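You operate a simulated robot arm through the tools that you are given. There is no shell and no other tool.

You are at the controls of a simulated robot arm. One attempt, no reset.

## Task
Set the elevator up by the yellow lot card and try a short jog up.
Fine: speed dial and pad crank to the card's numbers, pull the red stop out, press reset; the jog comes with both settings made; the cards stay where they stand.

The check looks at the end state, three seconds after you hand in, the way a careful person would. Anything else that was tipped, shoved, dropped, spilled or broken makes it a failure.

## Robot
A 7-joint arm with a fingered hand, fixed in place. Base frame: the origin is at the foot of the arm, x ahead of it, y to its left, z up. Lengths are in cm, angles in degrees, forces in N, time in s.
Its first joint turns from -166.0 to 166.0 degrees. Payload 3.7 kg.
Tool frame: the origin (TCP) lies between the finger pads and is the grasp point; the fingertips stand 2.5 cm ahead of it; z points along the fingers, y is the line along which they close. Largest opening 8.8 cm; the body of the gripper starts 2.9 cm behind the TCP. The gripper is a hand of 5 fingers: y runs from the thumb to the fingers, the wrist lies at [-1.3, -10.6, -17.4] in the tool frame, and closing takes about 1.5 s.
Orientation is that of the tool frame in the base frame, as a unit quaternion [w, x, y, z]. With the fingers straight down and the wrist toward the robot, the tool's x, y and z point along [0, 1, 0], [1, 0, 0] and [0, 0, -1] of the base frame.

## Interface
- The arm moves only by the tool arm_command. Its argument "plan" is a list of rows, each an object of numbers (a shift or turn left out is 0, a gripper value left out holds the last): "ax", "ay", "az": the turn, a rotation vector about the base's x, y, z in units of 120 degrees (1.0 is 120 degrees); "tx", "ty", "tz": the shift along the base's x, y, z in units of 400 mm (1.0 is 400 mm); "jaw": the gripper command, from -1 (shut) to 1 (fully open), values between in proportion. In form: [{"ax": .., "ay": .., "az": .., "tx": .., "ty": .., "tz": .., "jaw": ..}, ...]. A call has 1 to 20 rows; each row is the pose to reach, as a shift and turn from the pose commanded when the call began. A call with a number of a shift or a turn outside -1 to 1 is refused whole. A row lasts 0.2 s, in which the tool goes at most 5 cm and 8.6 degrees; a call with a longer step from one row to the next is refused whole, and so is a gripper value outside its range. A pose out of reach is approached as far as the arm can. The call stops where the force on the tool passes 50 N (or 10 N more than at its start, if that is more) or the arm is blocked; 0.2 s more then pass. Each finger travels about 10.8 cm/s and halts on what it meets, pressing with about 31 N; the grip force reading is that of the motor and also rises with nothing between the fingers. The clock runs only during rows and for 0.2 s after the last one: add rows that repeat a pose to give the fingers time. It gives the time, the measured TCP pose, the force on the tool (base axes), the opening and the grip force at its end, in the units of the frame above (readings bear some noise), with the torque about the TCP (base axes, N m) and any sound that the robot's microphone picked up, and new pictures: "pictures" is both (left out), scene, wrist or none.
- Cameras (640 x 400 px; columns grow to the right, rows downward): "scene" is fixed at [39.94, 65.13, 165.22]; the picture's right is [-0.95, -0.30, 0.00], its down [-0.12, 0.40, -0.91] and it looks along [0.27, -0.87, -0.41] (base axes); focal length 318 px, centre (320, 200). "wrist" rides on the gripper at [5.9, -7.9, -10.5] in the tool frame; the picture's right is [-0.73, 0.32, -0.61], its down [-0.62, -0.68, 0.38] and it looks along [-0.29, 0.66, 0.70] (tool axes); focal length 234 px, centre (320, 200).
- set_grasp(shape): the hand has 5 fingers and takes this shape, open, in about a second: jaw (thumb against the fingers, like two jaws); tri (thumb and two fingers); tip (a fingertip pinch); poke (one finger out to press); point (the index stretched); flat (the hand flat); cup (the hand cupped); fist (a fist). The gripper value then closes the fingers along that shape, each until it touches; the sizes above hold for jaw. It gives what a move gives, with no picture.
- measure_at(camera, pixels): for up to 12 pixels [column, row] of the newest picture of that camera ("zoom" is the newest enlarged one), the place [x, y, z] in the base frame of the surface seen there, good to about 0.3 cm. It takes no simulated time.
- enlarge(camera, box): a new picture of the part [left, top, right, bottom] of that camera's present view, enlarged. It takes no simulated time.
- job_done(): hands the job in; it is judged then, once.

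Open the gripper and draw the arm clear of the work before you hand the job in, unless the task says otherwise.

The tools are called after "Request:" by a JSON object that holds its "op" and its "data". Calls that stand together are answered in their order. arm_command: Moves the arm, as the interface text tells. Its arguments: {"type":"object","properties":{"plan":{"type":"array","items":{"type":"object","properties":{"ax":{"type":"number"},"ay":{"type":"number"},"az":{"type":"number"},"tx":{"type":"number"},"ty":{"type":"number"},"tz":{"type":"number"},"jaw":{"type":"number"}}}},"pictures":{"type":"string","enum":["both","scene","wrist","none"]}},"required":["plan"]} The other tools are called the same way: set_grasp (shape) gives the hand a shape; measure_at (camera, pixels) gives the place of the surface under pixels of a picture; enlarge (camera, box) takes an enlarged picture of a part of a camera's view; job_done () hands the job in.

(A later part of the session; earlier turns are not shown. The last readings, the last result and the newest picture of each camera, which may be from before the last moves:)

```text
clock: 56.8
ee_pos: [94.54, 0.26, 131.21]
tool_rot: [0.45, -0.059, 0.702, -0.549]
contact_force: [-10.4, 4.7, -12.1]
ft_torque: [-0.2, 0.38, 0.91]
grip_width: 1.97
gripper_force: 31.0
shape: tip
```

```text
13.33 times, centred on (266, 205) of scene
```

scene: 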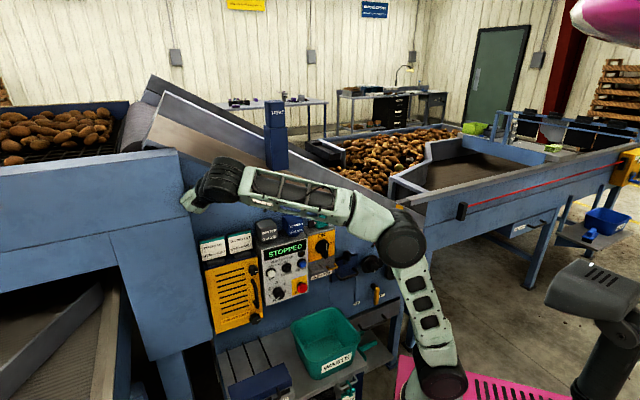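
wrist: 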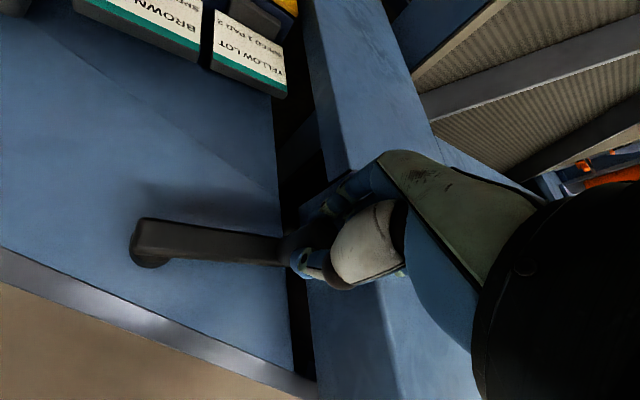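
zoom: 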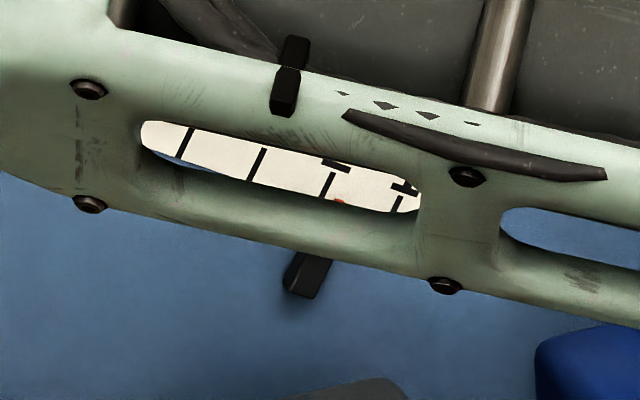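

Red tip is just short of tick 2 (about 1.86 after parallax) at -102°, consistent with 120° per number, so the target is about -120°. I continue to -120°, easing out 0.5 cm to relieve the rub.

Request:
{"op": "arm_command", "data": {"plan": [{"tx": -0.0088, "ty": 0.0088, "tz": 0, "jaw": -1}, {"tx": -0.0125, "ty": 0.0051, "tz": 0.0192, "jaw": -1}, {"tx": -0.0178, "ty": -0.0002, "tz": 0.0388, "jaw": -1}, {"tx": -0.0245, "ty": -0.0069, "tz": 0.0574, "jaw": -1}, {"tx": -0.0245, "ty": -0.0069, "tz": 0.0574, "jaw": -1}], "pictures": "both"}}

Request:
{"op": "enlarge", "data": {"camera": "scene", "box": [245, 185, 285, 225]}}

Request:
{"op": "enlarge", "data": {"camera": "wrist", "box": [100, 150, 410, 380]}}

```text
clock: 58.0
ee_pos: [93.82, -0.18, 133.4]
tool_rot: [0.448, -0.059, 0.702, -0.551]
contact_force: [27.4, -11.2, -2.3]
ft_torque: [0.0, -0.27, 0.03]
grip_width: 2.26
gripper_force: 30.6
shape: tip
```

scene: 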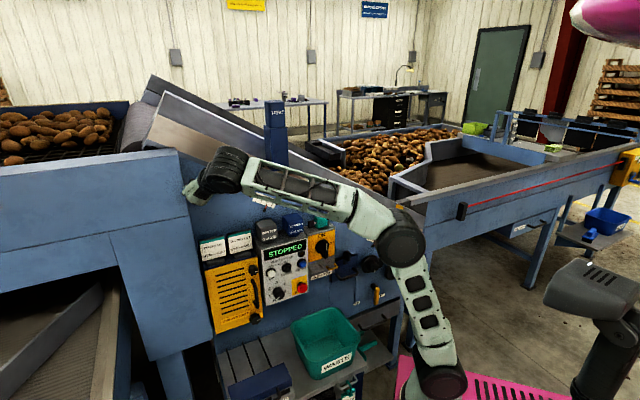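
wrist: 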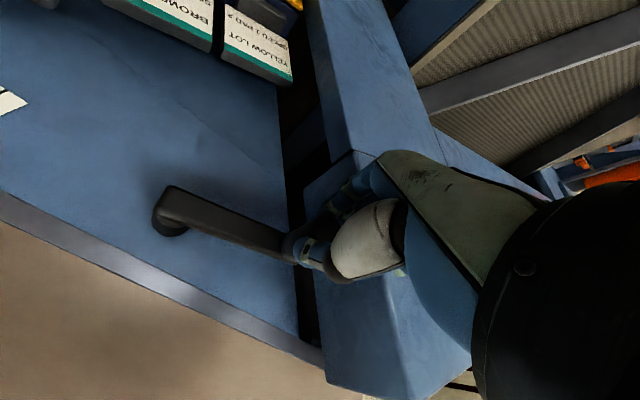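

```text
10.00 times, centred on (265, 205) of scene
```

zoom: 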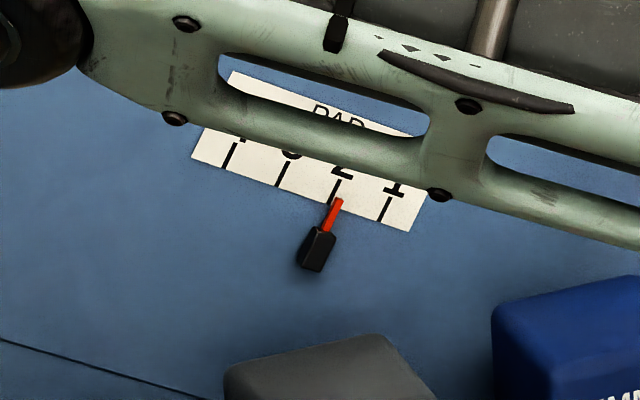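

```text
1.74 times, centred on (255, 265) of wrist
```

zoom: 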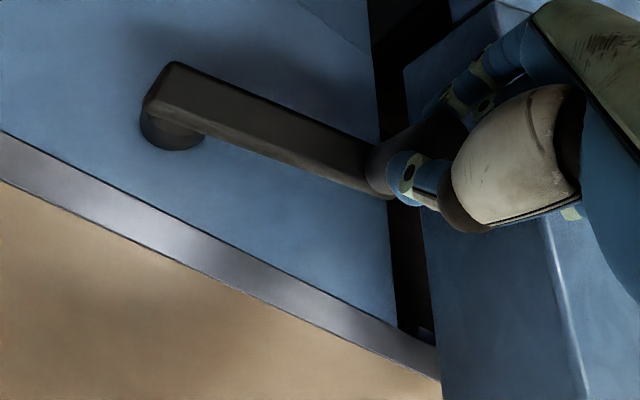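

The red tip now meets tick 2 (scene zoom (340,200)), about 1.98 after parallax. I relieve the axial pull slightly and open the pinch slowly, then check whether the crank stays.

Request:
{"op": "arm_command", "data": {"plan": [{"tx": 0.006, "ty": -0.006, "jaw": -1}, {"tx": 0.006, "ty": -0.006, "jaw": -0.6}, {"tx": 0.006, "ty": -0.006, "jaw": -0.4}, {"tx": 0.006, "ty": -0.006, "jaw": -0.2}, {"tx": 0.006, "ty": -0.006, "jaw": 0}, {"tx": 0.006, "ty": -0.006, "jaw": 0.1}, {"tx": 0.006, "ty": -0.006, "jaw": 0.1}], "pictures": "both"}}

Request:
{"op": "enlarge", "data": {"camera": "scene", "box": [245, 185, 285, 225]}}

Request:
{"op": "enlarge", "data": {"camera": "wrist", "box": [100, 150, 410, 380]}}

```text
clock: 59.6
ee_pos: [93.88, -0.48, 133.55]
tool_rot: [0.45, -0.059, 0.701, -0.55]
contact_force: [0.2, -0.7, -0.4]
ft_torque: [0.03, 0.0, 0.01]
grip_width: 4.79
gripper_force: 0.0
shape: tip
```

scene: 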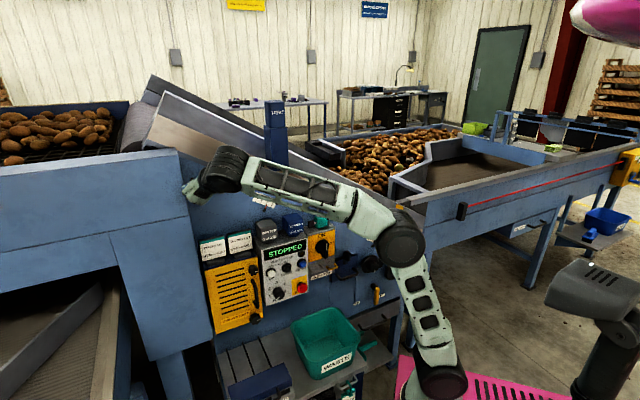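
wrist: 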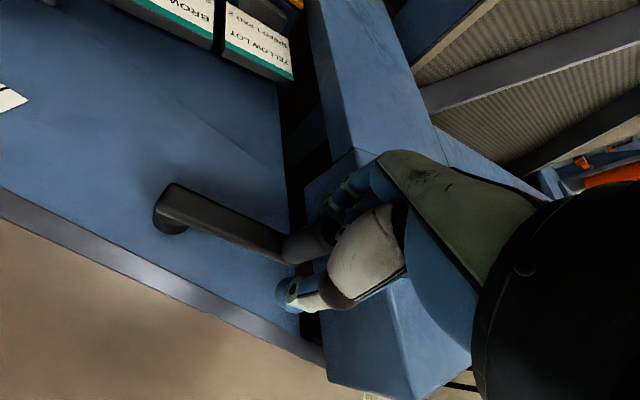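

```text
10.00 times, centred on (265, 205) of scene
```

zoom: 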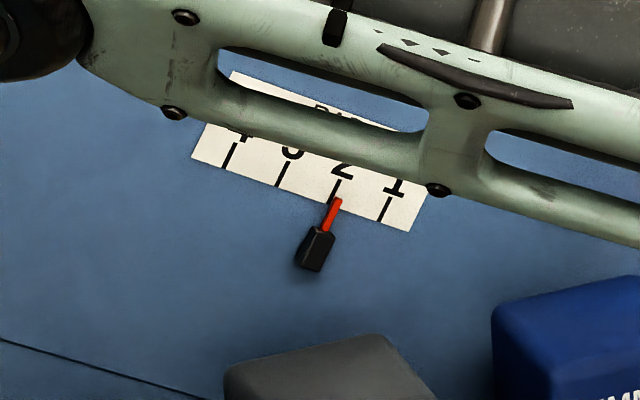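

```text
1.74 times, centred on (255, 265) of wrist
```

zoom: 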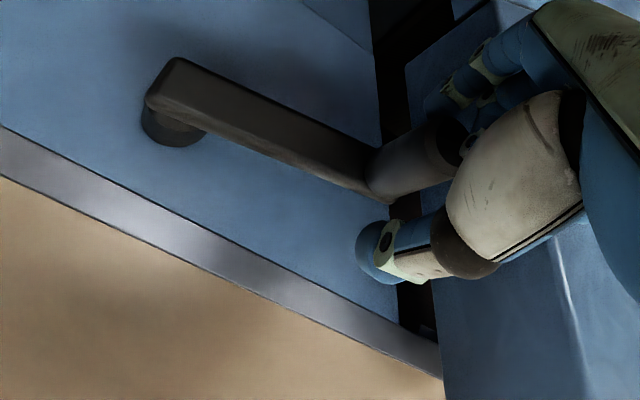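

The crank stays put (hand open 4.8 cm, no force). I back straight out 8 cm.

Request:
{"op": "arm_command", "data": {"plan": [{"tx": -0.0177, "ty": 0.0177, "jaw": 0.1}, {"tx": -0.0531, "ty": 0.0531, "jaw": 0.1}, {"tx": -0.0885, "ty": 0.0885, "jaw": 0.1}, {"tx": -0.1238, "ty": 0.1238, "jaw": 0.1}, {"tx": -0.1415, "ty": 0.1415, "jaw": 0.1}, {"tx": -0.1415, "ty": 0.1415, "jaw": 0.1}], "pictures": "both"}}

Request:
{"op": "enlarge", "data": {"camera": "scene", "box": [200, 160, 300, 225]}}

Request:
{"op": "enlarge", "data": {"camera": "scene", "box": [250, 190, 282, 215]}}

```text
clock: 61.0
ee_pos: [88.18, 5.23, 133.57]
tool_rot: [0.449, -0.059, 0.702, -0.55]
contact_force: [-0.9, 0.2, 0.8]
ft_torque: [0.01, 0.04, 0.01]
grip_width: 4.79
gripper_force: 0.0
shape: tip
```

scene: 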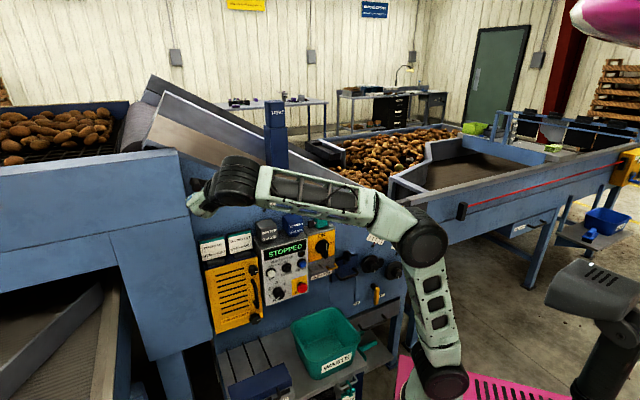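
wrist: 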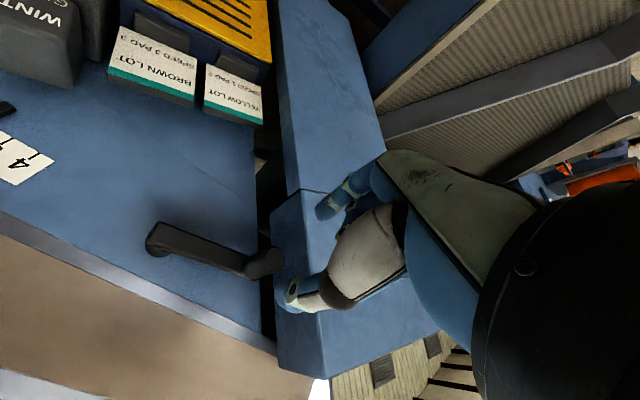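

```text
6.15 times, centred on (250, 192) of scene
```

zoom: 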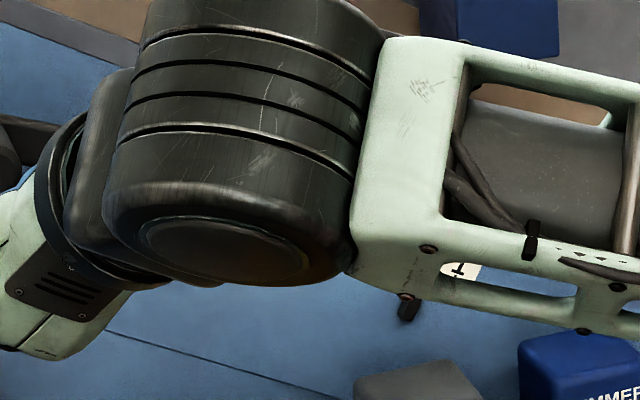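

```text
16.00 times, centred on (266, 202) of scene
```

zoom: 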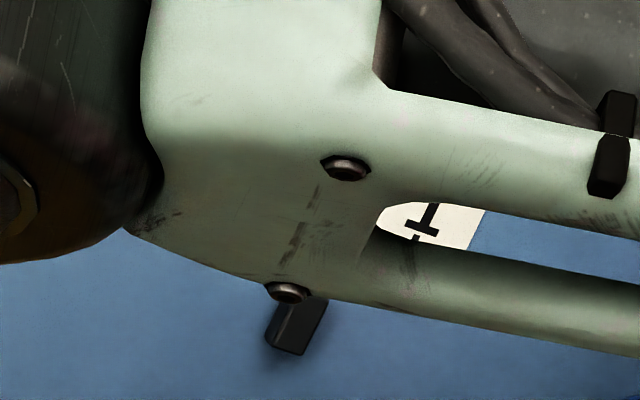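

To read the pointer without parallax I move the hand down-right so the wrist camera looks nearly straight at the scale, staying about 5 cm clear of everything.

Request:
{"op": "arm_command", "data": {"plan": [{"ax": -0.0195, "ay": 0.0195, "tx": -0.024, "ty": -0.0285, "tz": -0.0553}, {"ax": -0.0389, "ay": 0.0389, "tx": -0.048, "ty": -0.057, "tz": -0.1105}, {"ax": -0.0584, "ay": 0.0584, "tx": -0.072, "ty": -0.0855, "tz": -0.1658}, {"ax": -0.0778, "ay": 0.0778, "tx": -0.096, "ty": -0.114, "tz": -0.221}, {"ax": -0.0973, "ay": 0.0973, "tx": -0.12, "ty": -0.1425, "tz": -0.2763}, {"ax": -0.1167, "ay": 0.1167, "tx": -0.144, "ty": -0.171, "tz": -0.3315}, {"ax": -0.1362, "ay": 0.1362, "tx": -0.168, "ty": -0.1995, "tz": -0.3868}, {"ax": -0.1556, "ay": 0.1556, "tx": -0.192, "ty": -0.228, "tz": -0.442}, {"ax": -0.1751, "ay": 0.1751, "tx": -0.216, "ty": -0.2565, "tz": -0.4973}, {"ax": -0.1945, "ay": 0.1945, "tx": -0.24, "ty": -0.285, "tz": -0.5525}, {"ax": -0.1945, "ay": 0.1945, "tx": -0.24, "ty": -0.285, "tz": -0.5525}], "pictures": "both"}}

Request:
{"op": "enlarge", "data": {"camera": "scene", "box": [200, 160, 300, 225]}}

Request:
{"op": "enlarge", "data": {"camera": "wrist", "box": [40, 240, 200, 400]}}

```text
clock: 63.4
ee_pos: [78.52, -6.13, 111.49]
tool_rot: [-0.279, 0.258, -0.652, 0.656]
contact_force: [0.2, 0.4, -0.5]
ft_torque: [0.0, -0.02, -0.01]
grip_width: 4.78
gripper_force: 0.1
shape: tip
```

scene: 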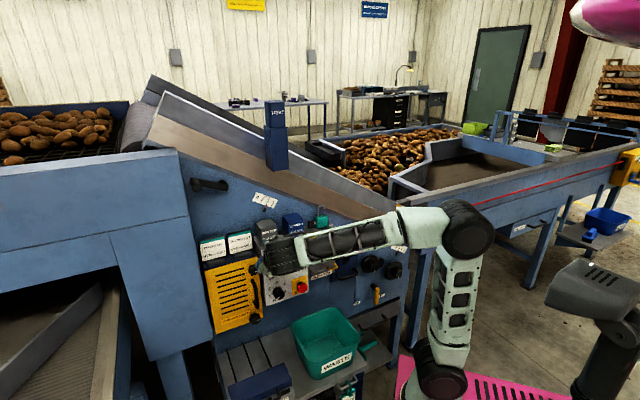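
wrist: 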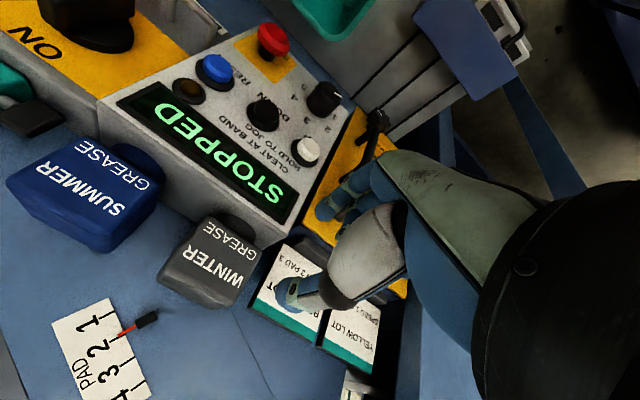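

```text
6.15 times, centred on (250, 192) of scene
```

zoom: 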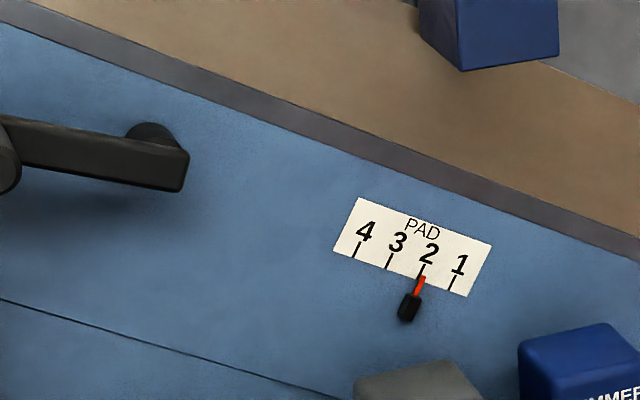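

```text
2.50 times, centred on (120, 320) of wrist
```

zoom: 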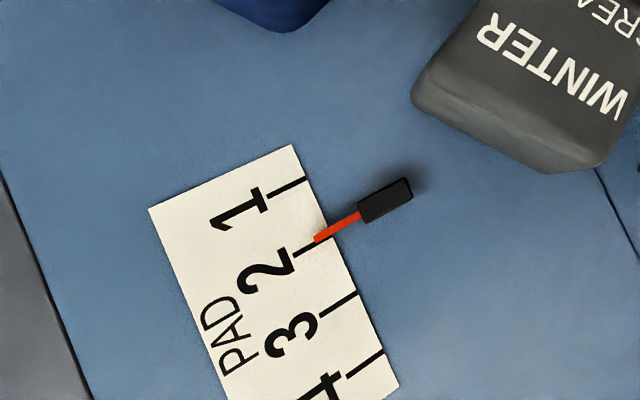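

Both views show the red tip at tick 2. I zoom closer, including the same framing as the very first scene zoom for comparison.

Request:
{"op": "enlarge", "data": {"camera": "wrist", "box": [90, 290, 170, 340]}}

Request:
{"op": "measure_at", "data": {"camera": "zoom", "pixels": [[250, 205], [275, 195], [300, 180], [325, 168], [345, 155], [200, 30], [170, 45], [200, 235], [225, 222], [300, 372], [260, 392], [420, 130]]}}

Request:
{"op": "enlarge", "data": {"camera": "scene", "box": [210, 170, 290, 220]}}

Request:
{"op": "enlarge", "data": {"camera": "scene", "box": [255, 190, 281, 210]}}

```text
8.00 times, centred on (130, 315) of wrist
```

zoom: 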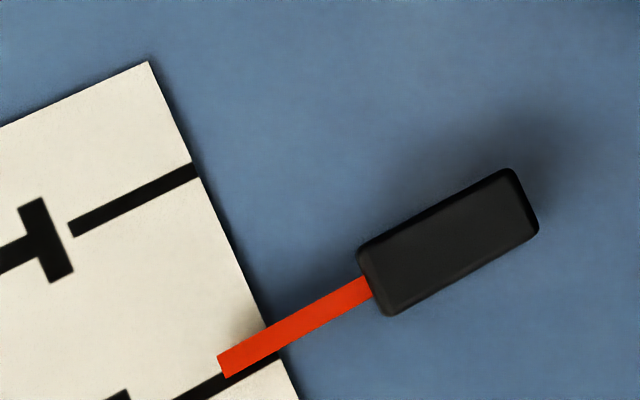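

```text
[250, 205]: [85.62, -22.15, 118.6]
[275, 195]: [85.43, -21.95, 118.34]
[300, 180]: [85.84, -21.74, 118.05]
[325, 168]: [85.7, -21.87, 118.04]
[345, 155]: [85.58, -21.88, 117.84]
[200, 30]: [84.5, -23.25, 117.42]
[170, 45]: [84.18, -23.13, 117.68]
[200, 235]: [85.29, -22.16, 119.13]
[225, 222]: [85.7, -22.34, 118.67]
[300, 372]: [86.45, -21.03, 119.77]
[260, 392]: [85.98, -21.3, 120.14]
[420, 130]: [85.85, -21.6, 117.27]
```

```text
8.00 times, centred on (250, 195) of scene
```

zoom: 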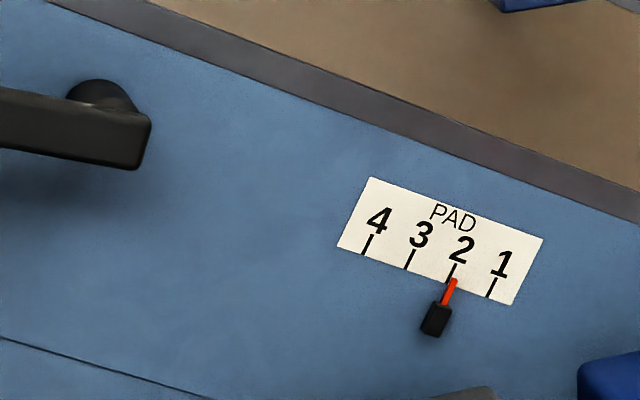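

```text
16.00 times, centred on (268, 200) of scene
```

zoom: 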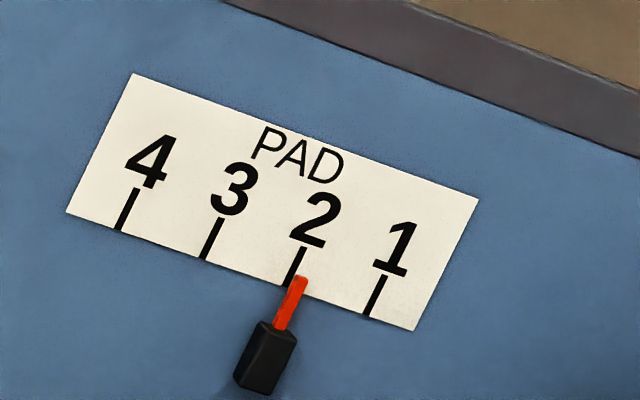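

The pointer reads about 1.96 (straight-on wrist view shows the tip practically on tick 2). I check the crank angle itself as a cross-check.

Request:
{"op": "enlarge", "data": {"camera": "scene", "box": [180, 165, 236, 205]}}

Request:
{"op": "measure_at", "data": {"camera": "zoom", "pixels": [[130, 200], [110, 200], [150, 200], [130, 180], [130, 225], [200, 180], [300, 195], [400, 205], [420, 230], [430, 190], [395, 160], [300, 220]]}}

```text
10.00 times, centred on (208, 185) of scene
```

zoom: 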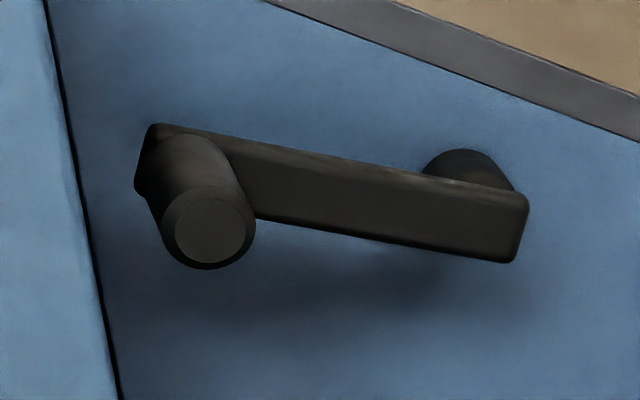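

```text
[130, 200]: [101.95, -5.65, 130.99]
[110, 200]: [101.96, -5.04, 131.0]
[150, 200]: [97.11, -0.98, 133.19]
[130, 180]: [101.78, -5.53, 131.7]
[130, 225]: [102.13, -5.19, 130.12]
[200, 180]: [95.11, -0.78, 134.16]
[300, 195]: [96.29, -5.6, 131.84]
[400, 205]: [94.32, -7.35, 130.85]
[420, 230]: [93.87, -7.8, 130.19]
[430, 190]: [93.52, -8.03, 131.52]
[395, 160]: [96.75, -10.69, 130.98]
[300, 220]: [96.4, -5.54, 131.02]
```

The arm edges suggest the crank is at about -113°, so I measure the handle end directly.

Request:
{"op": "measure_at", "data": {"camera": "zoom", "pixels": [[210, 230], [195, 230], [225, 230], [210, 215], [210, 250], [180, 230], [240, 230], [210, 262], [205, 240], [215, 225]]}}

Request:
{"op": "measure_at", "data": {"camera": "zoom", "pixels": [[320, 195], [350, 200], [380, 205], [440, 215], [470, 222], [500, 228], [280, 190], [460, 165], [450, 155], [480, 170], [500, 250], [510, 210]]}}

```text
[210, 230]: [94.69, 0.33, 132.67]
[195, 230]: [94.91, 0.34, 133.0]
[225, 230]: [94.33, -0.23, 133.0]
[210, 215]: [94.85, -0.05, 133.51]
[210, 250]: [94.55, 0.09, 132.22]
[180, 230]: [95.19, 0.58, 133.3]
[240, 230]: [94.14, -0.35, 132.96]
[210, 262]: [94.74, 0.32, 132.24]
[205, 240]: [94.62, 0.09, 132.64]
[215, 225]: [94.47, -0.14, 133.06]
```

```text
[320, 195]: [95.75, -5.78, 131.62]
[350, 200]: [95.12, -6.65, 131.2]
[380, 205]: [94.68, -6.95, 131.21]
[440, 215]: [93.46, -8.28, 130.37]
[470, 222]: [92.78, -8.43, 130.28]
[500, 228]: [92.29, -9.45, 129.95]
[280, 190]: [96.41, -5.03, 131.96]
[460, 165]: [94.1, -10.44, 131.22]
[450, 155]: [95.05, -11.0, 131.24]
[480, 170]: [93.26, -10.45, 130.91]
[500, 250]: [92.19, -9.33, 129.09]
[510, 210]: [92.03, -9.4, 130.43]
```

Handle end is at about u=-67.0, z=132.75 and the pointer reads ~1.95. I go back to nudge it the last few degrees; first to the stand-off in front of the handle at 60° roll.

Request:
{"op": "arm_command", "data": {"plan": [{"ax": 0.0168, "ay": -0.0168, "tx": 0.0263, "ty": 0.0293, "tz": 0.0533}, {"ax": 0.0336, "ay": -0.0336, "tx": 0.0525, "ty": 0.0585, "tz": 0.1065}, {"ax": 0.0504, "ay": -0.0504, "tx": 0.0788, "ty": 0.0878, "tz": 0.1598}, {"ax": 0.0672, "ay": -0.0672, "tx": 0.105, "ty": 0.117, "tz": 0.213}, {"ax": 0.084, "ay": -0.084, "tx": 0.1313, "ty": 0.1463, "tz": 0.2663}, {"ax": 0.1008, "ay": -0.1008, "tx": 0.1575, "ty": 0.1755, "tz": 0.3195}, {"ax": 0.1176, "ay": -0.1176, "tx": 0.1838, "ty": 0.2048, "tz": 0.3728}, {"ax": 0.1344, "ay": -0.1344, "tx": 0.21, "ty": 0.234, "tz": 0.426}, {"ax": 0.1512, "ay": -0.1512, "tx": 0.2363, "ty": 0.2633, "tz": 0.4793}, {"ax": 0.168, "ay": -0.168, "tx": 0.2625, "ty": 0.2925, "tz": 0.5325}, {"ax": 0.168, "ay": -0.168, "tx": 0.2625, "ty": 0.2925, "tz": 0.5325}], "pictures": "wrist"}}

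Request:
{"op": "enlarge", "data": {"camera": "wrist", "box": [120, 150, 400, 350]}}

Request:
{"op": "measure_at", "data": {"camera": "wrist", "pixels": [[268, 262], [262, 262], [275, 262], [268, 255], [268, 270], [250, 262], [200, 245], [165, 235], [155, 235], [160, 245]]}}

```text
clock: 65.8
ee_pos: [88.91, 5.53, 132.64]
tool_rot: [0.427, -0.086, 0.699, -0.568]
contact_force: [-0.2, -0.4, -0.8]
ft_torque: [0.03, -0.01, -0.03]
grip_width: 4.8
gripper_force: 0.0
shape: tip
```

wrist: 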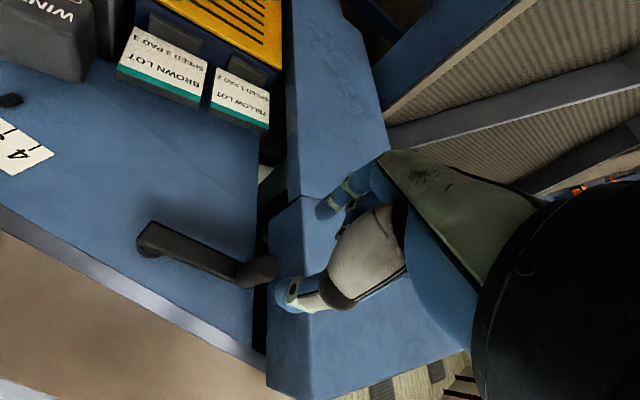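

```text
2.00 times, centred on (260, 250) of wrist
```

zoom: 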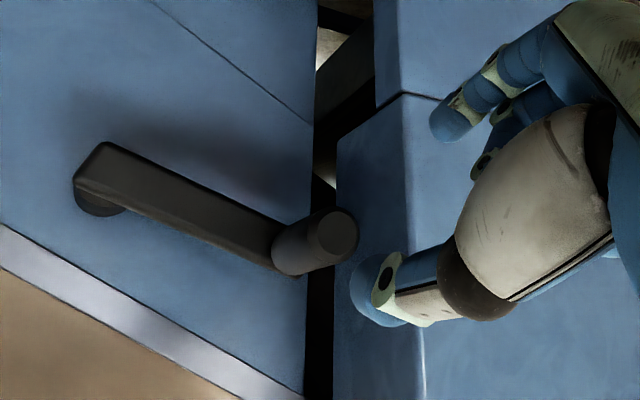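

```text
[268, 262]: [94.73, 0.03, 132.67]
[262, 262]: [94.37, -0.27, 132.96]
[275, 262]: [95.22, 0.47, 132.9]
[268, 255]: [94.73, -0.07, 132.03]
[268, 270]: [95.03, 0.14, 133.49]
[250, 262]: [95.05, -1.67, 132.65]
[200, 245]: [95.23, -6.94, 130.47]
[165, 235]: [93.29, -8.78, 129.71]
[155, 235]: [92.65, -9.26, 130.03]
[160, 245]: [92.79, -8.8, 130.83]
```

Handle centre confirmed (u=-67.0, z=132.75). I move in over the handle (TCP w=-66) and close.

Request:
{"op": "arm_command", "data": {"plan": [{"tx": 0.0321, "ty": -0.0301, "tz": 0.0025, "jaw": 0.1}, {"tx": 0.0642, "ty": -0.0603, "tz": 0.0025, "jaw": 0.1}, {"tx": 0.0962, "ty": -0.0904, "tz": 0.0025, "jaw": 0.1}, {"tx": 0.1283, "ty": -0.1205, "tz": 0.0025, "jaw": 0.1}, {"tx": 0.1283, "ty": -0.1205, "tz": 0.0025, "jaw": 0.1}, {"tx": 0.1283, "ty": -0.1205, "tz": 0.0025, "jaw": -0.4}, {"tx": 0.1283, "ty": -0.1205, "tz": 0.0025, "jaw": -0.8}, {"tx": 0.1283, "ty": -0.1205, "tz": 0.0025, "jaw": -0.8}], "pictures": "both"}}

Request:
{"op": "enlarge", "data": {"camera": "wrist", "box": [120, 150, 400, 350]}}

Request:
{"op": "enlarge", "data": {"camera": "scene", "box": [255, 190, 281, 210]}}

```text
clock: 67.6
ee_pos: [94.21, 0.67, 132.95]
tool_rot: [0.427, -0.086, 0.699, -0.568]
contact_force: [1.0, -1.4, 2.5]
ft_torque: [0.0, -0.03, 0.0]
grip_width: 1.69
gripper_force: 31.3
shape: tip
```

scene: 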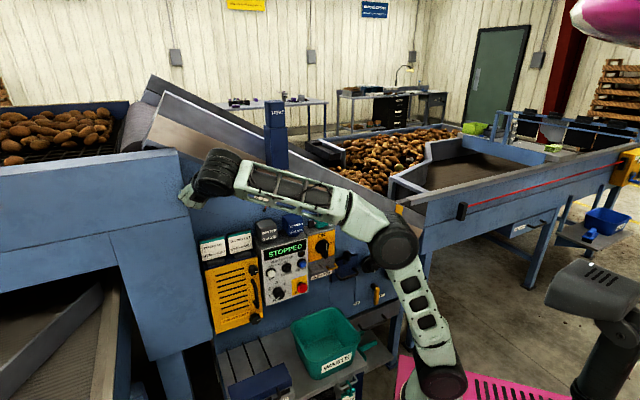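
wrist: 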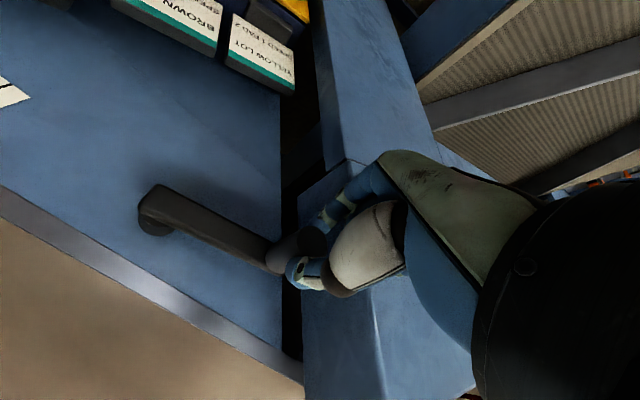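

```text
2.00 times, centred on (260, 250) of wrist
```

zoom: 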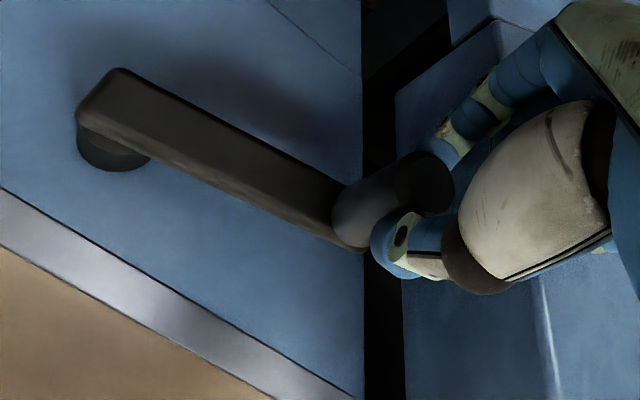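

```text
16.00 times, centred on (268, 200) of scene
```

zoom: 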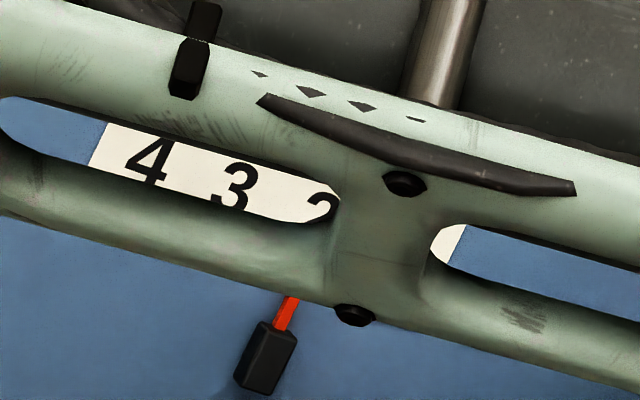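

Gripped centrally. I nudge the handle about 1.2 cm along its circle (up and slightly right, ≈8°) and watch the pointer block at zoom (265,355).

Request:
{"op": "arm_command", "data": {"plan": [{"tx": -0.0025, "ty": -0.0025, "tz": 0.0096, "jaw": -0.8}, {"tx": -0.005, "ty": -0.005, "tz": 0.0192, "jaw": -0.8}, {"tx": -0.0074, "ty": -0.0074, "tz": 0.0288, "jaw": -0.8}, {"tx": -0.0074, "ty": -0.0074, "tz": 0.0288, "jaw": -0.8}], "pictures": "none"}}

Request:
{"op": "enlarge", "data": {"camera": "scene", "box": [255, 190, 281, 210]}}

Request:
{"op": "enlarge", "data": {"camera": "wrist", "box": [120, 150, 400, 350]}}

```text
clock: 68.6
ee_pos: [93.97, 0.48, 133.9]
tool_rot: [0.428, -0.086, 0.699, -0.567]
contact_force: [2.9, -4.2, -5.5]
ft_torque: [0.13, 0.16, 0.03]
grip_width: 1.91
gripper_force: 30.7
shape: tip
```

```text
16.00 times, centred on (268, 200) of scene
```

zoom: 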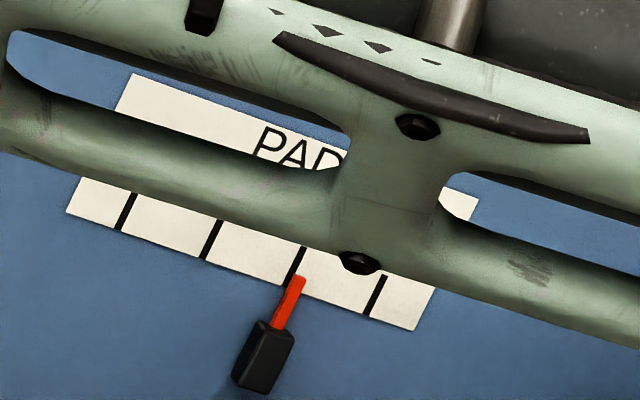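

```text
2.00 times, centred on (260, 250) of wrist
```

zoom: 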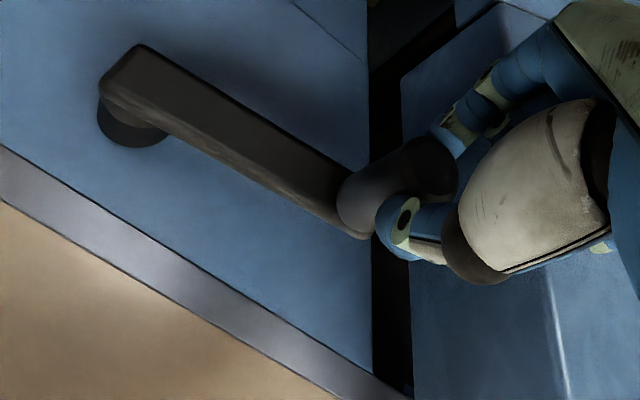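

The red tip moved a little further onto tick 2 (offset now about 9 px of 82, which is just the parallax). I open gently and back out.

Request:
{"op": "arm_command", "data": {"plan": [{"jaw": -0.6}, {"jaw": -0.4}, {"jaw": -0.2}, {"jaw": 0.1}, {"jaw": 0.1}, {"tx": -0.0265, "ty": 0.0265, "jaw": 0.1}, {"tx": -0.0619, "ty": 0.0619, "jaw": 0.1}, {"tx": -0.0973, "ty": 0.0973, "jaw": 0.1}, {"tx": -0.1327, "ty": 0.1327, "jaw": 0.1}, {"tx": -0.1327, "ty": 0.1327, "jaw": 0.1}], "pictures": "wrist"}}

```text
clock: 70.8
ee_pos: [88.52, 5.83, 133.91]
tool_rot: [0.428, -0.087, 0.698, -0.567]
contact_force: [-0.7, -0.2, -0.6]
ft_torque: [0.01, 0.01, 0.01]
grip_width: 4.78
gripper_force: 0.1
shape: tip
```

wrist: 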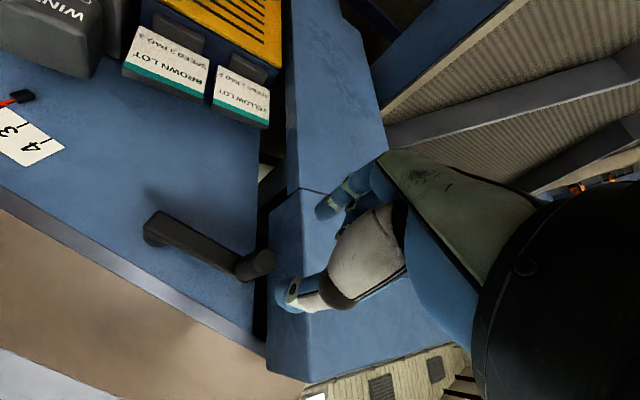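

Free. I return to the straight-on viewing position for the scale, which is also on the way to the stop button.

Request:
{"op": "arm_command", "data": {"plan": [{"ax": -0.0177, "ay": 0.0177, "tx": -0.025, "ty": -0.0299, "tz": -0.056}, {"ax": -0.0354, "ay": 0.0354, "tx": -0.05, "ty": -0.0598, "tz": -0.112}, {"ax": -0.053, "ay": 0.053, "tx": -0.075, "ty": -0.0897, "tz": -0.168}, {"ax": -0.0707, "ay": 0.0707, "tx": -0.1, "ty": -0.1196, "tz": -0.224}, {"ax": -0.0884, "ay": 0.0884, "tx": -0.125, "ty": -0.1495, "tz": -0.28}, {"ax": -0.1061, "ay": 0.1061, "tx": -0.15, "ty": -0.1794, "tz": -0.336}, {"ax": -0.1238, "ay": 0.1238, "tx": -0.175, "ty": -0.2093, "tz": -0.392}, {"ax": -0.1414, "ay": 0.1414, "tx": -0.2, "ty": -0.2392, "tz": -0.448}, {"ax": -0.1591, "ay": 0.1591, "tx": -0.225, "ty": -0.2691, "tz": -0.504}, {"ax": -0.1768, "ay": 0.1768, "tx": -0.25, "ty": -0.299, "tz": -0.56}, {"ax": -0.1768, "ay": 0.1768, "tx": -0.25, "ty": -0.299, "tz": -0.56}], "pictures": "both"}}

Request:
{"op": "enlarge", "data": {"camera": "wrist", "box": [90, 290, 170, 340]}}

Request:
{"op": "enlarge", "data": {"camera": "scene", "box": [255, 190, 281, 210]}}

Request:
{"op": "enlarge", "data": {"camera": "scene", "box": [180, 165, 236, 205]}}

```text
clock: 73.2
ee_pos: [78.7, -6.13, 111.44]
tool_rot: [-0.269, 0.266, -0.649, 0.66]
contact_force: [-0.1, -0.6, 0.5]
ft_torque: [-0.03, -0.01, -0.01]
grip_width: 4.76
gripper_force: 0.1
shape: tip
```

scene: 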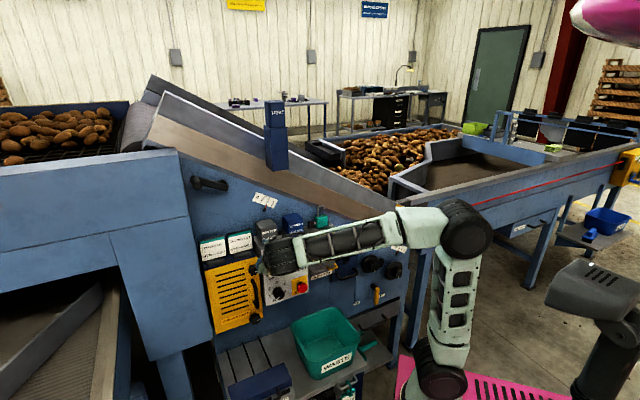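
wrist: 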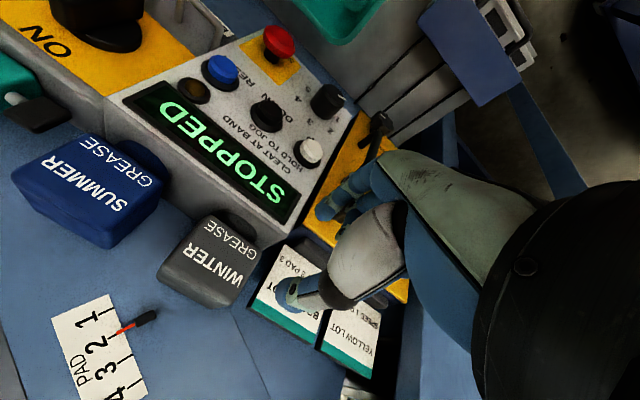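

```text
8.00 times, centred on (130, 315) of wrist
```

zoom: 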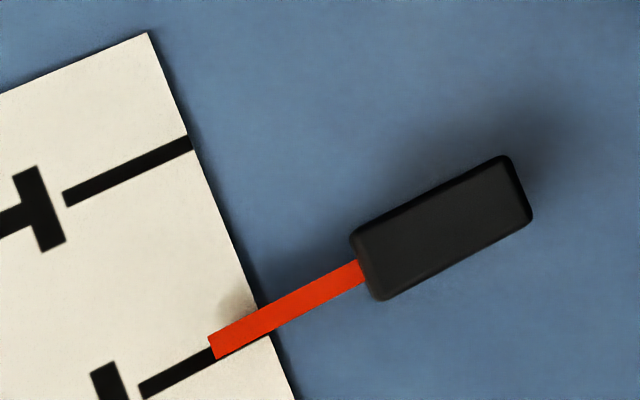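

```text
16.00 times, centred on (268, 200) of scene
```

zoom: 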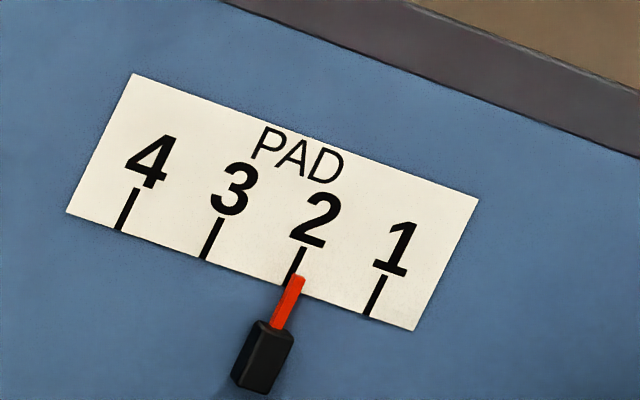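

```text
10.00 times, centred on (208, 185) of scene
```

zoom: 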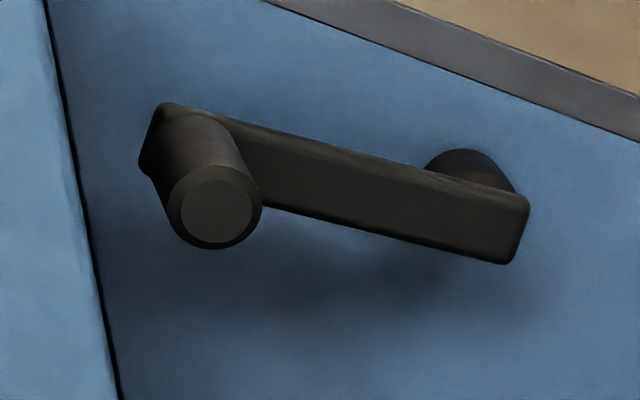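

Straight on, the tip is within about 0.03 of tick 2: pad is at 2. Now the red stop: I move at a safe distance to a stand-off in front of it (u≈-38.1, z≈90.2) with the pinch open wide.

Request:
{"op": "arm_command", "data": {"plan": [{"tx": -0.0378, "ty": -0.0001, "tz": -0.03, "jaw": 0.4}, {"tx": -0.0756, "ty": -0.0157, "tz": -0.0889, "jaw": 0.4}, {"tx": -0.1133, "ty": -0.0314, "tz": -0.1478, "jaw": 0.4}, {"tx": -0.1511, "ty": -0.0472, "tz": -0.2067, "jaw": 0.4}, {"tx": -0.1889, "ty": -0.063, "tz": -0.2656, "jaw": 0.4}, {"tx": -0.2267, "ty": -0.0787, "tz": -0.3245, "jaw": 0.4}, {"tx": -0.2644, "ty": -0.0944, "tz": -0.3834, "jaw": 0.4}, {"tx": -0.3022, "ty": -0.1102, "tz": -0.4423, "jaw": 0.4}, {"tx": -0.34, "ty": -0.126, "tz": -0.5012, "jaw": 0.4}, {"tx": -0.34, "ty": -0.126, "tz": -0.53, "jaw": 0.4}, {"tx": -0.34, "ty": -0.126, "tz": -0.53, "jaw": 0.4}], "pictures": "both"}}

Request:
{"op": "enlarge", "data": {"camera": "scene", "box": [260, 260, 340, 330]}}

Request:
{"op": "enlarge", "data": {"camera": "wrist", "box": [150, 150, 410, 360]}}

```text
clock: 75.6
ee_pos: [65.04, -11.2, 90.22]
tool_rot: [-0.269, 0.266, -0.65, 0.659]
contact_force: [-0.3, -0.8, 0.0]
ft_torque: [0.0, -0.03, -0.02]
grip_width: 6.15
gripper_force: 0.1
shape: tip
```

scene: 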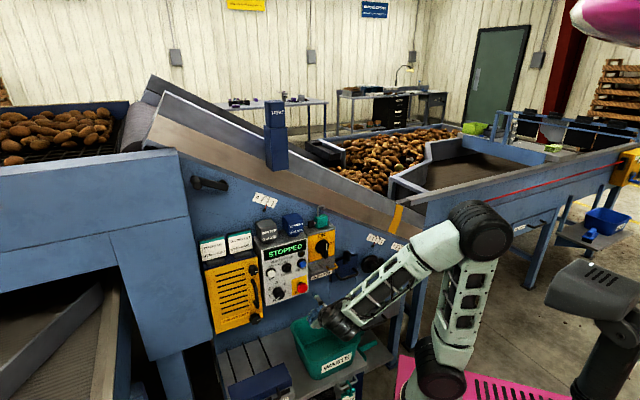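
wrist: 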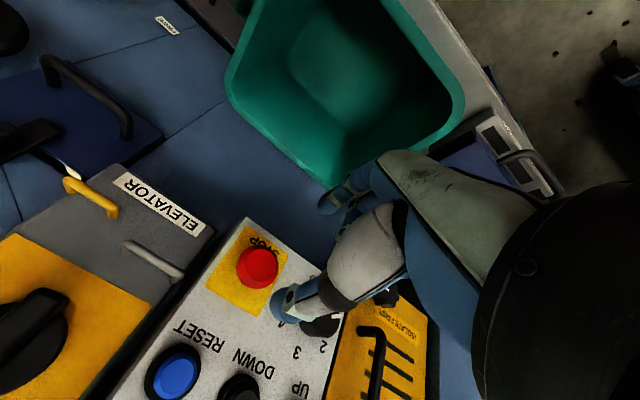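

```text
5.71 times, centred on (300, 295) of scene
```

zoom: 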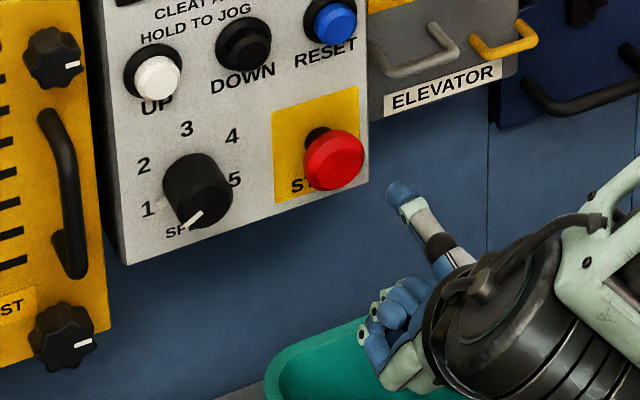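

```text
1.90 times, centred on (280, 255) of wrist
```

zoom: 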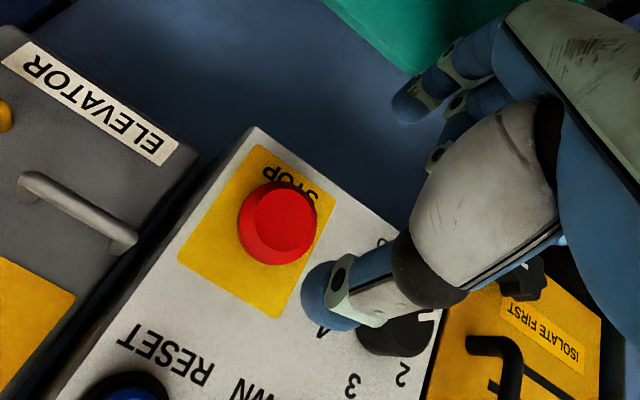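

I measure the stop head, its rim and the plate behind it in this zoom.

Request:
{"op": "measure_at", "data": {"camera": "zoom", "pixels": [[285, 217], [262, 217], [308, 217], [285, 192], [285, 245], [250, 230], [245, 210], [270, 258], [230, 190], [300, 300], [215, 240], [60, 200]]}}

Request:
{"op": "enlarge", "data": {"camera": "wrist", "box": [225, 210, 305, 310]}}

Request:
{"op": "measure_at", "data": {"camera": "scene", "pixels": [[302, 288], [300, 284], [305, 290], [299, 290], [304, 284], [300, 280], [316, 265], [319, 272], [330, 268], [310, 270]]}}

```text
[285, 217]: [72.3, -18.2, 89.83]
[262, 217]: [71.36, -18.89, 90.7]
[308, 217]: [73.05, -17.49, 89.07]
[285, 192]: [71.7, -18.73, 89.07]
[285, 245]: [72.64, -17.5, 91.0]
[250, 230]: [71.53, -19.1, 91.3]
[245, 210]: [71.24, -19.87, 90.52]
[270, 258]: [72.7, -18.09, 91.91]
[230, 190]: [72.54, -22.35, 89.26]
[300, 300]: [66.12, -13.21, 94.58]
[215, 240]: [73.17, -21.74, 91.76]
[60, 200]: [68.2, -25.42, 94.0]
```

```text
4.00 times, centred on (265, 260) of wrist
```

zoom: 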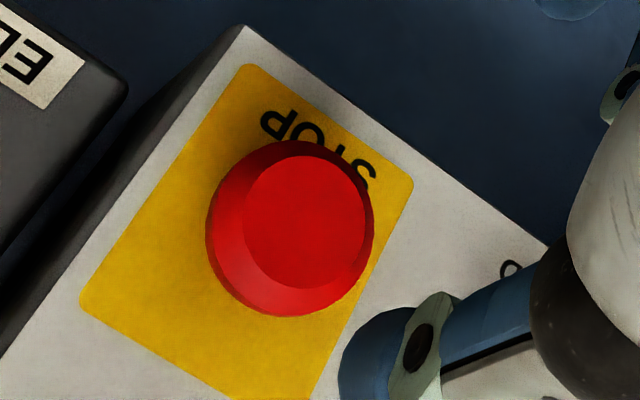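

```text
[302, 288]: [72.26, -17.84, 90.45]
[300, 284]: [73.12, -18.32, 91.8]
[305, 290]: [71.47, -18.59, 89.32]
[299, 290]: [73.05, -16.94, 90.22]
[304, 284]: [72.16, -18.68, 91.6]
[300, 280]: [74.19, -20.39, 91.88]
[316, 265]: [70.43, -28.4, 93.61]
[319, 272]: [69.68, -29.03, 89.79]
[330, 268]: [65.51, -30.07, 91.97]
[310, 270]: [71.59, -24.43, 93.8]
```

Stop head centre is u≈-38.3, z≈90.1, face at w≈-64. I align and advance until the fingertips are level with its face.

Request:
{"op": "arm_command", "data": {"plan": [{"tx": 0.004, "ty": 0.004, "jaw": 0.4}, {"tx": 0.0487, "ty": -0.0407, "jaw": 0.4}, {"tx": 0.0934, "ty": -0.0854, "jaw": 0.4}, {"tx": 0.1381, "ty": -0.1301, "jaw": 0.4}, {"tx": 0.1381, "ty": -0.1301, "jaw": 0.4}], "pictures": "both"}}

Request:
{"op": "enlarge", "data": {"camera": "scene", "box": [270, 260, 340, 320]}}

Request:
{"op": "enlarge", "data": {"camera": "wrist", "box": [190, 160, 390, 330]}}

```text
clock: 76.8
ee_pos: [70.58, -16.54, 90.41]
tool_rot: [-0.269, 0.266, -0.649, 0.66]
contact_force: [0.1, -0.4, -0.4]
ft_torque: [-0.01, -0.01, 0.01]
grip_width: 6.15
gripper_force: 0.2
shape: tip
```

scene: 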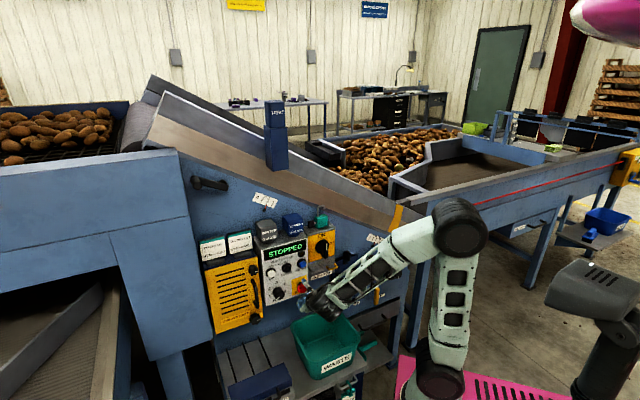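
wrist: 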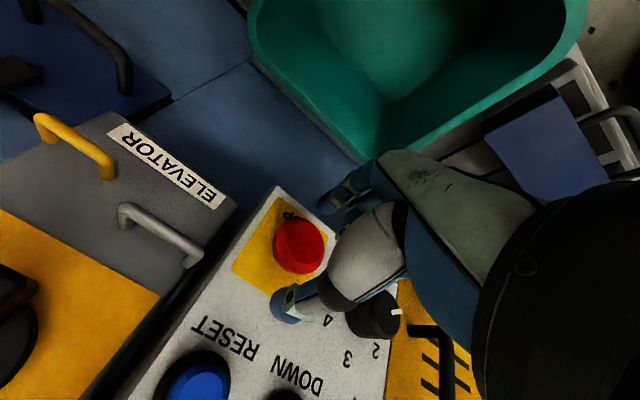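

```text
6.67 times, centred on (305, 290) of scene
```

zoom: 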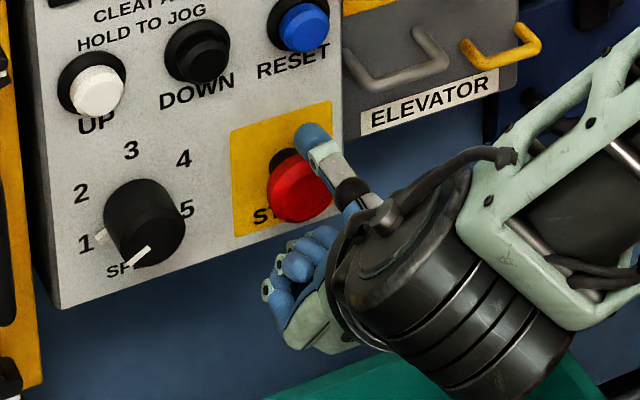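

```text
2.35 times, centred on (290, 245) of wrist
```

zoom: 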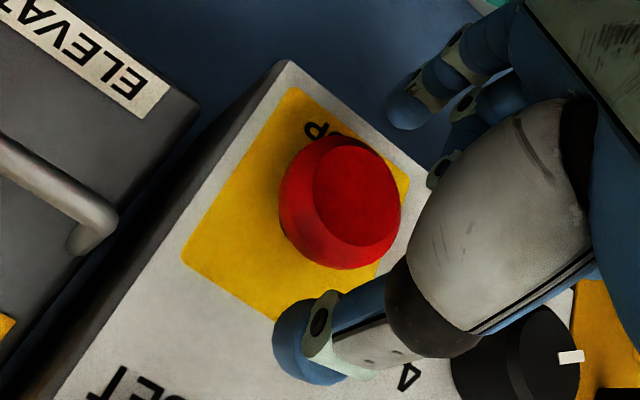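

Stop head lies between index (405,110) and thumb (300,340). I advance 2.1 cm and close on the head.

Request:
{"op": "arm_command", "data": {"plan": [{"tx": 0.0185, "ty": -0.0185, "tz": -0.004, "jaw": 0.4}, {"tx": 0.037, "ty": -0.037, "tz": -0.005, "jaw": 0.4}, {"tx": 0.037, "ty": -0.037, "tz": -0.005, "jaw": 0.4}, {"tx": 0.037, "ty": -0.037, "tz": -0.005, "jaw": 0}, {"tx": 0.037, "ty": -0.037, "tz": -0.005, "jaw": -0.4}, {"tx": 0.037, "ty": -0.037, "tz": -0.005, "jaw": -1}, {"tx": 0.037, "ty": -0.037, "tz": -0.005, "jaw": -1}], "pictures": "both"}}

Request:
{"op": "enlarge", "data": {"camera": "scene", "box": [270, 260, 340, 320]}}

Request:
{"op": "enlarge", "data": {"camera": "wrist", "box": [190, 160, 390, 330]}}

```text
clock: 78.4
ee_pos: [72.11, -17.89, 90.22]
tool_rot: [-0.27, 0.267, -0.648, 0.66]
contact_force: [5.2, -1.8, 1.6]
ft_torque: [-0.13, -0.14, 0.03]
grip_width: 3.26
gripper_force: 31.7
shape: tip
```

scene: 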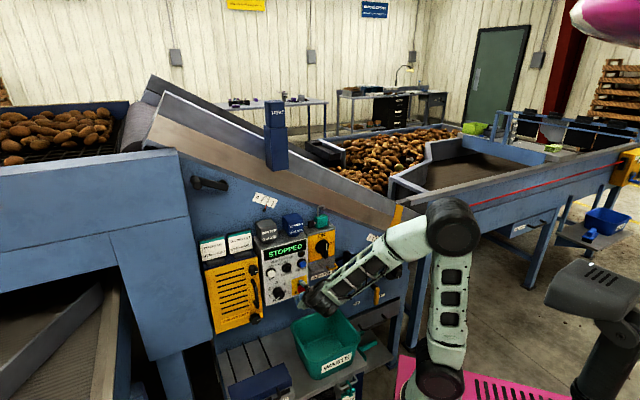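
wrist: 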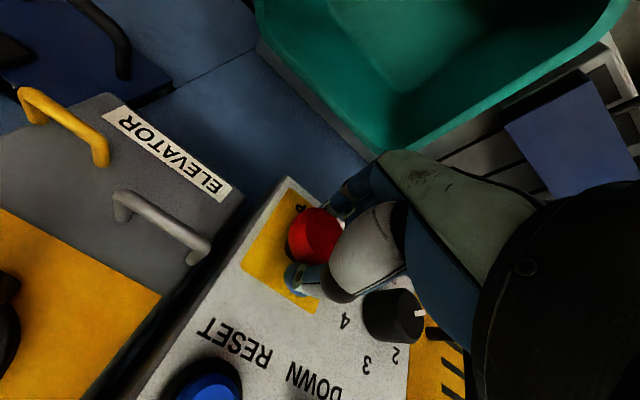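

```text
6.67 times, centred on (305, 290) of scene
```

zoom: 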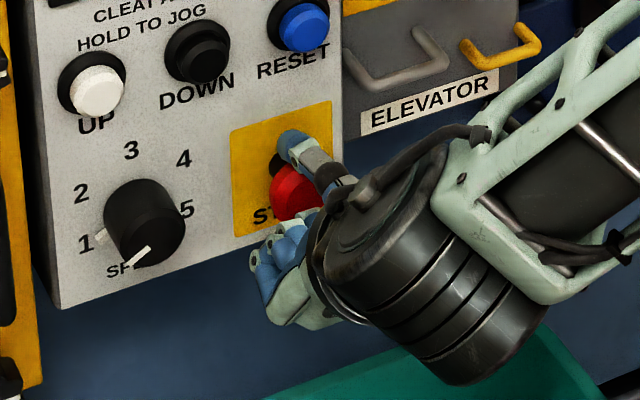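

```text
2.35 times, centred on (290, 245) of wrist
```

zoom: 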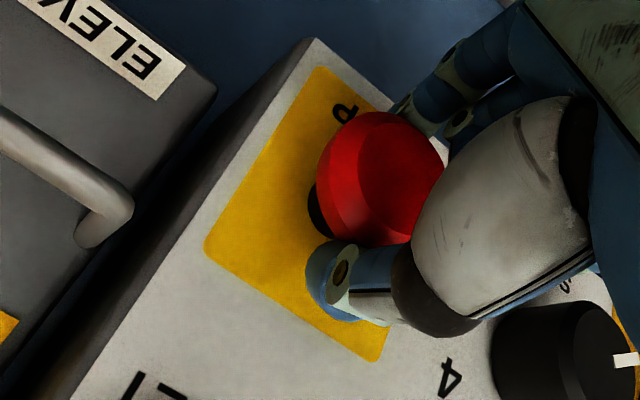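

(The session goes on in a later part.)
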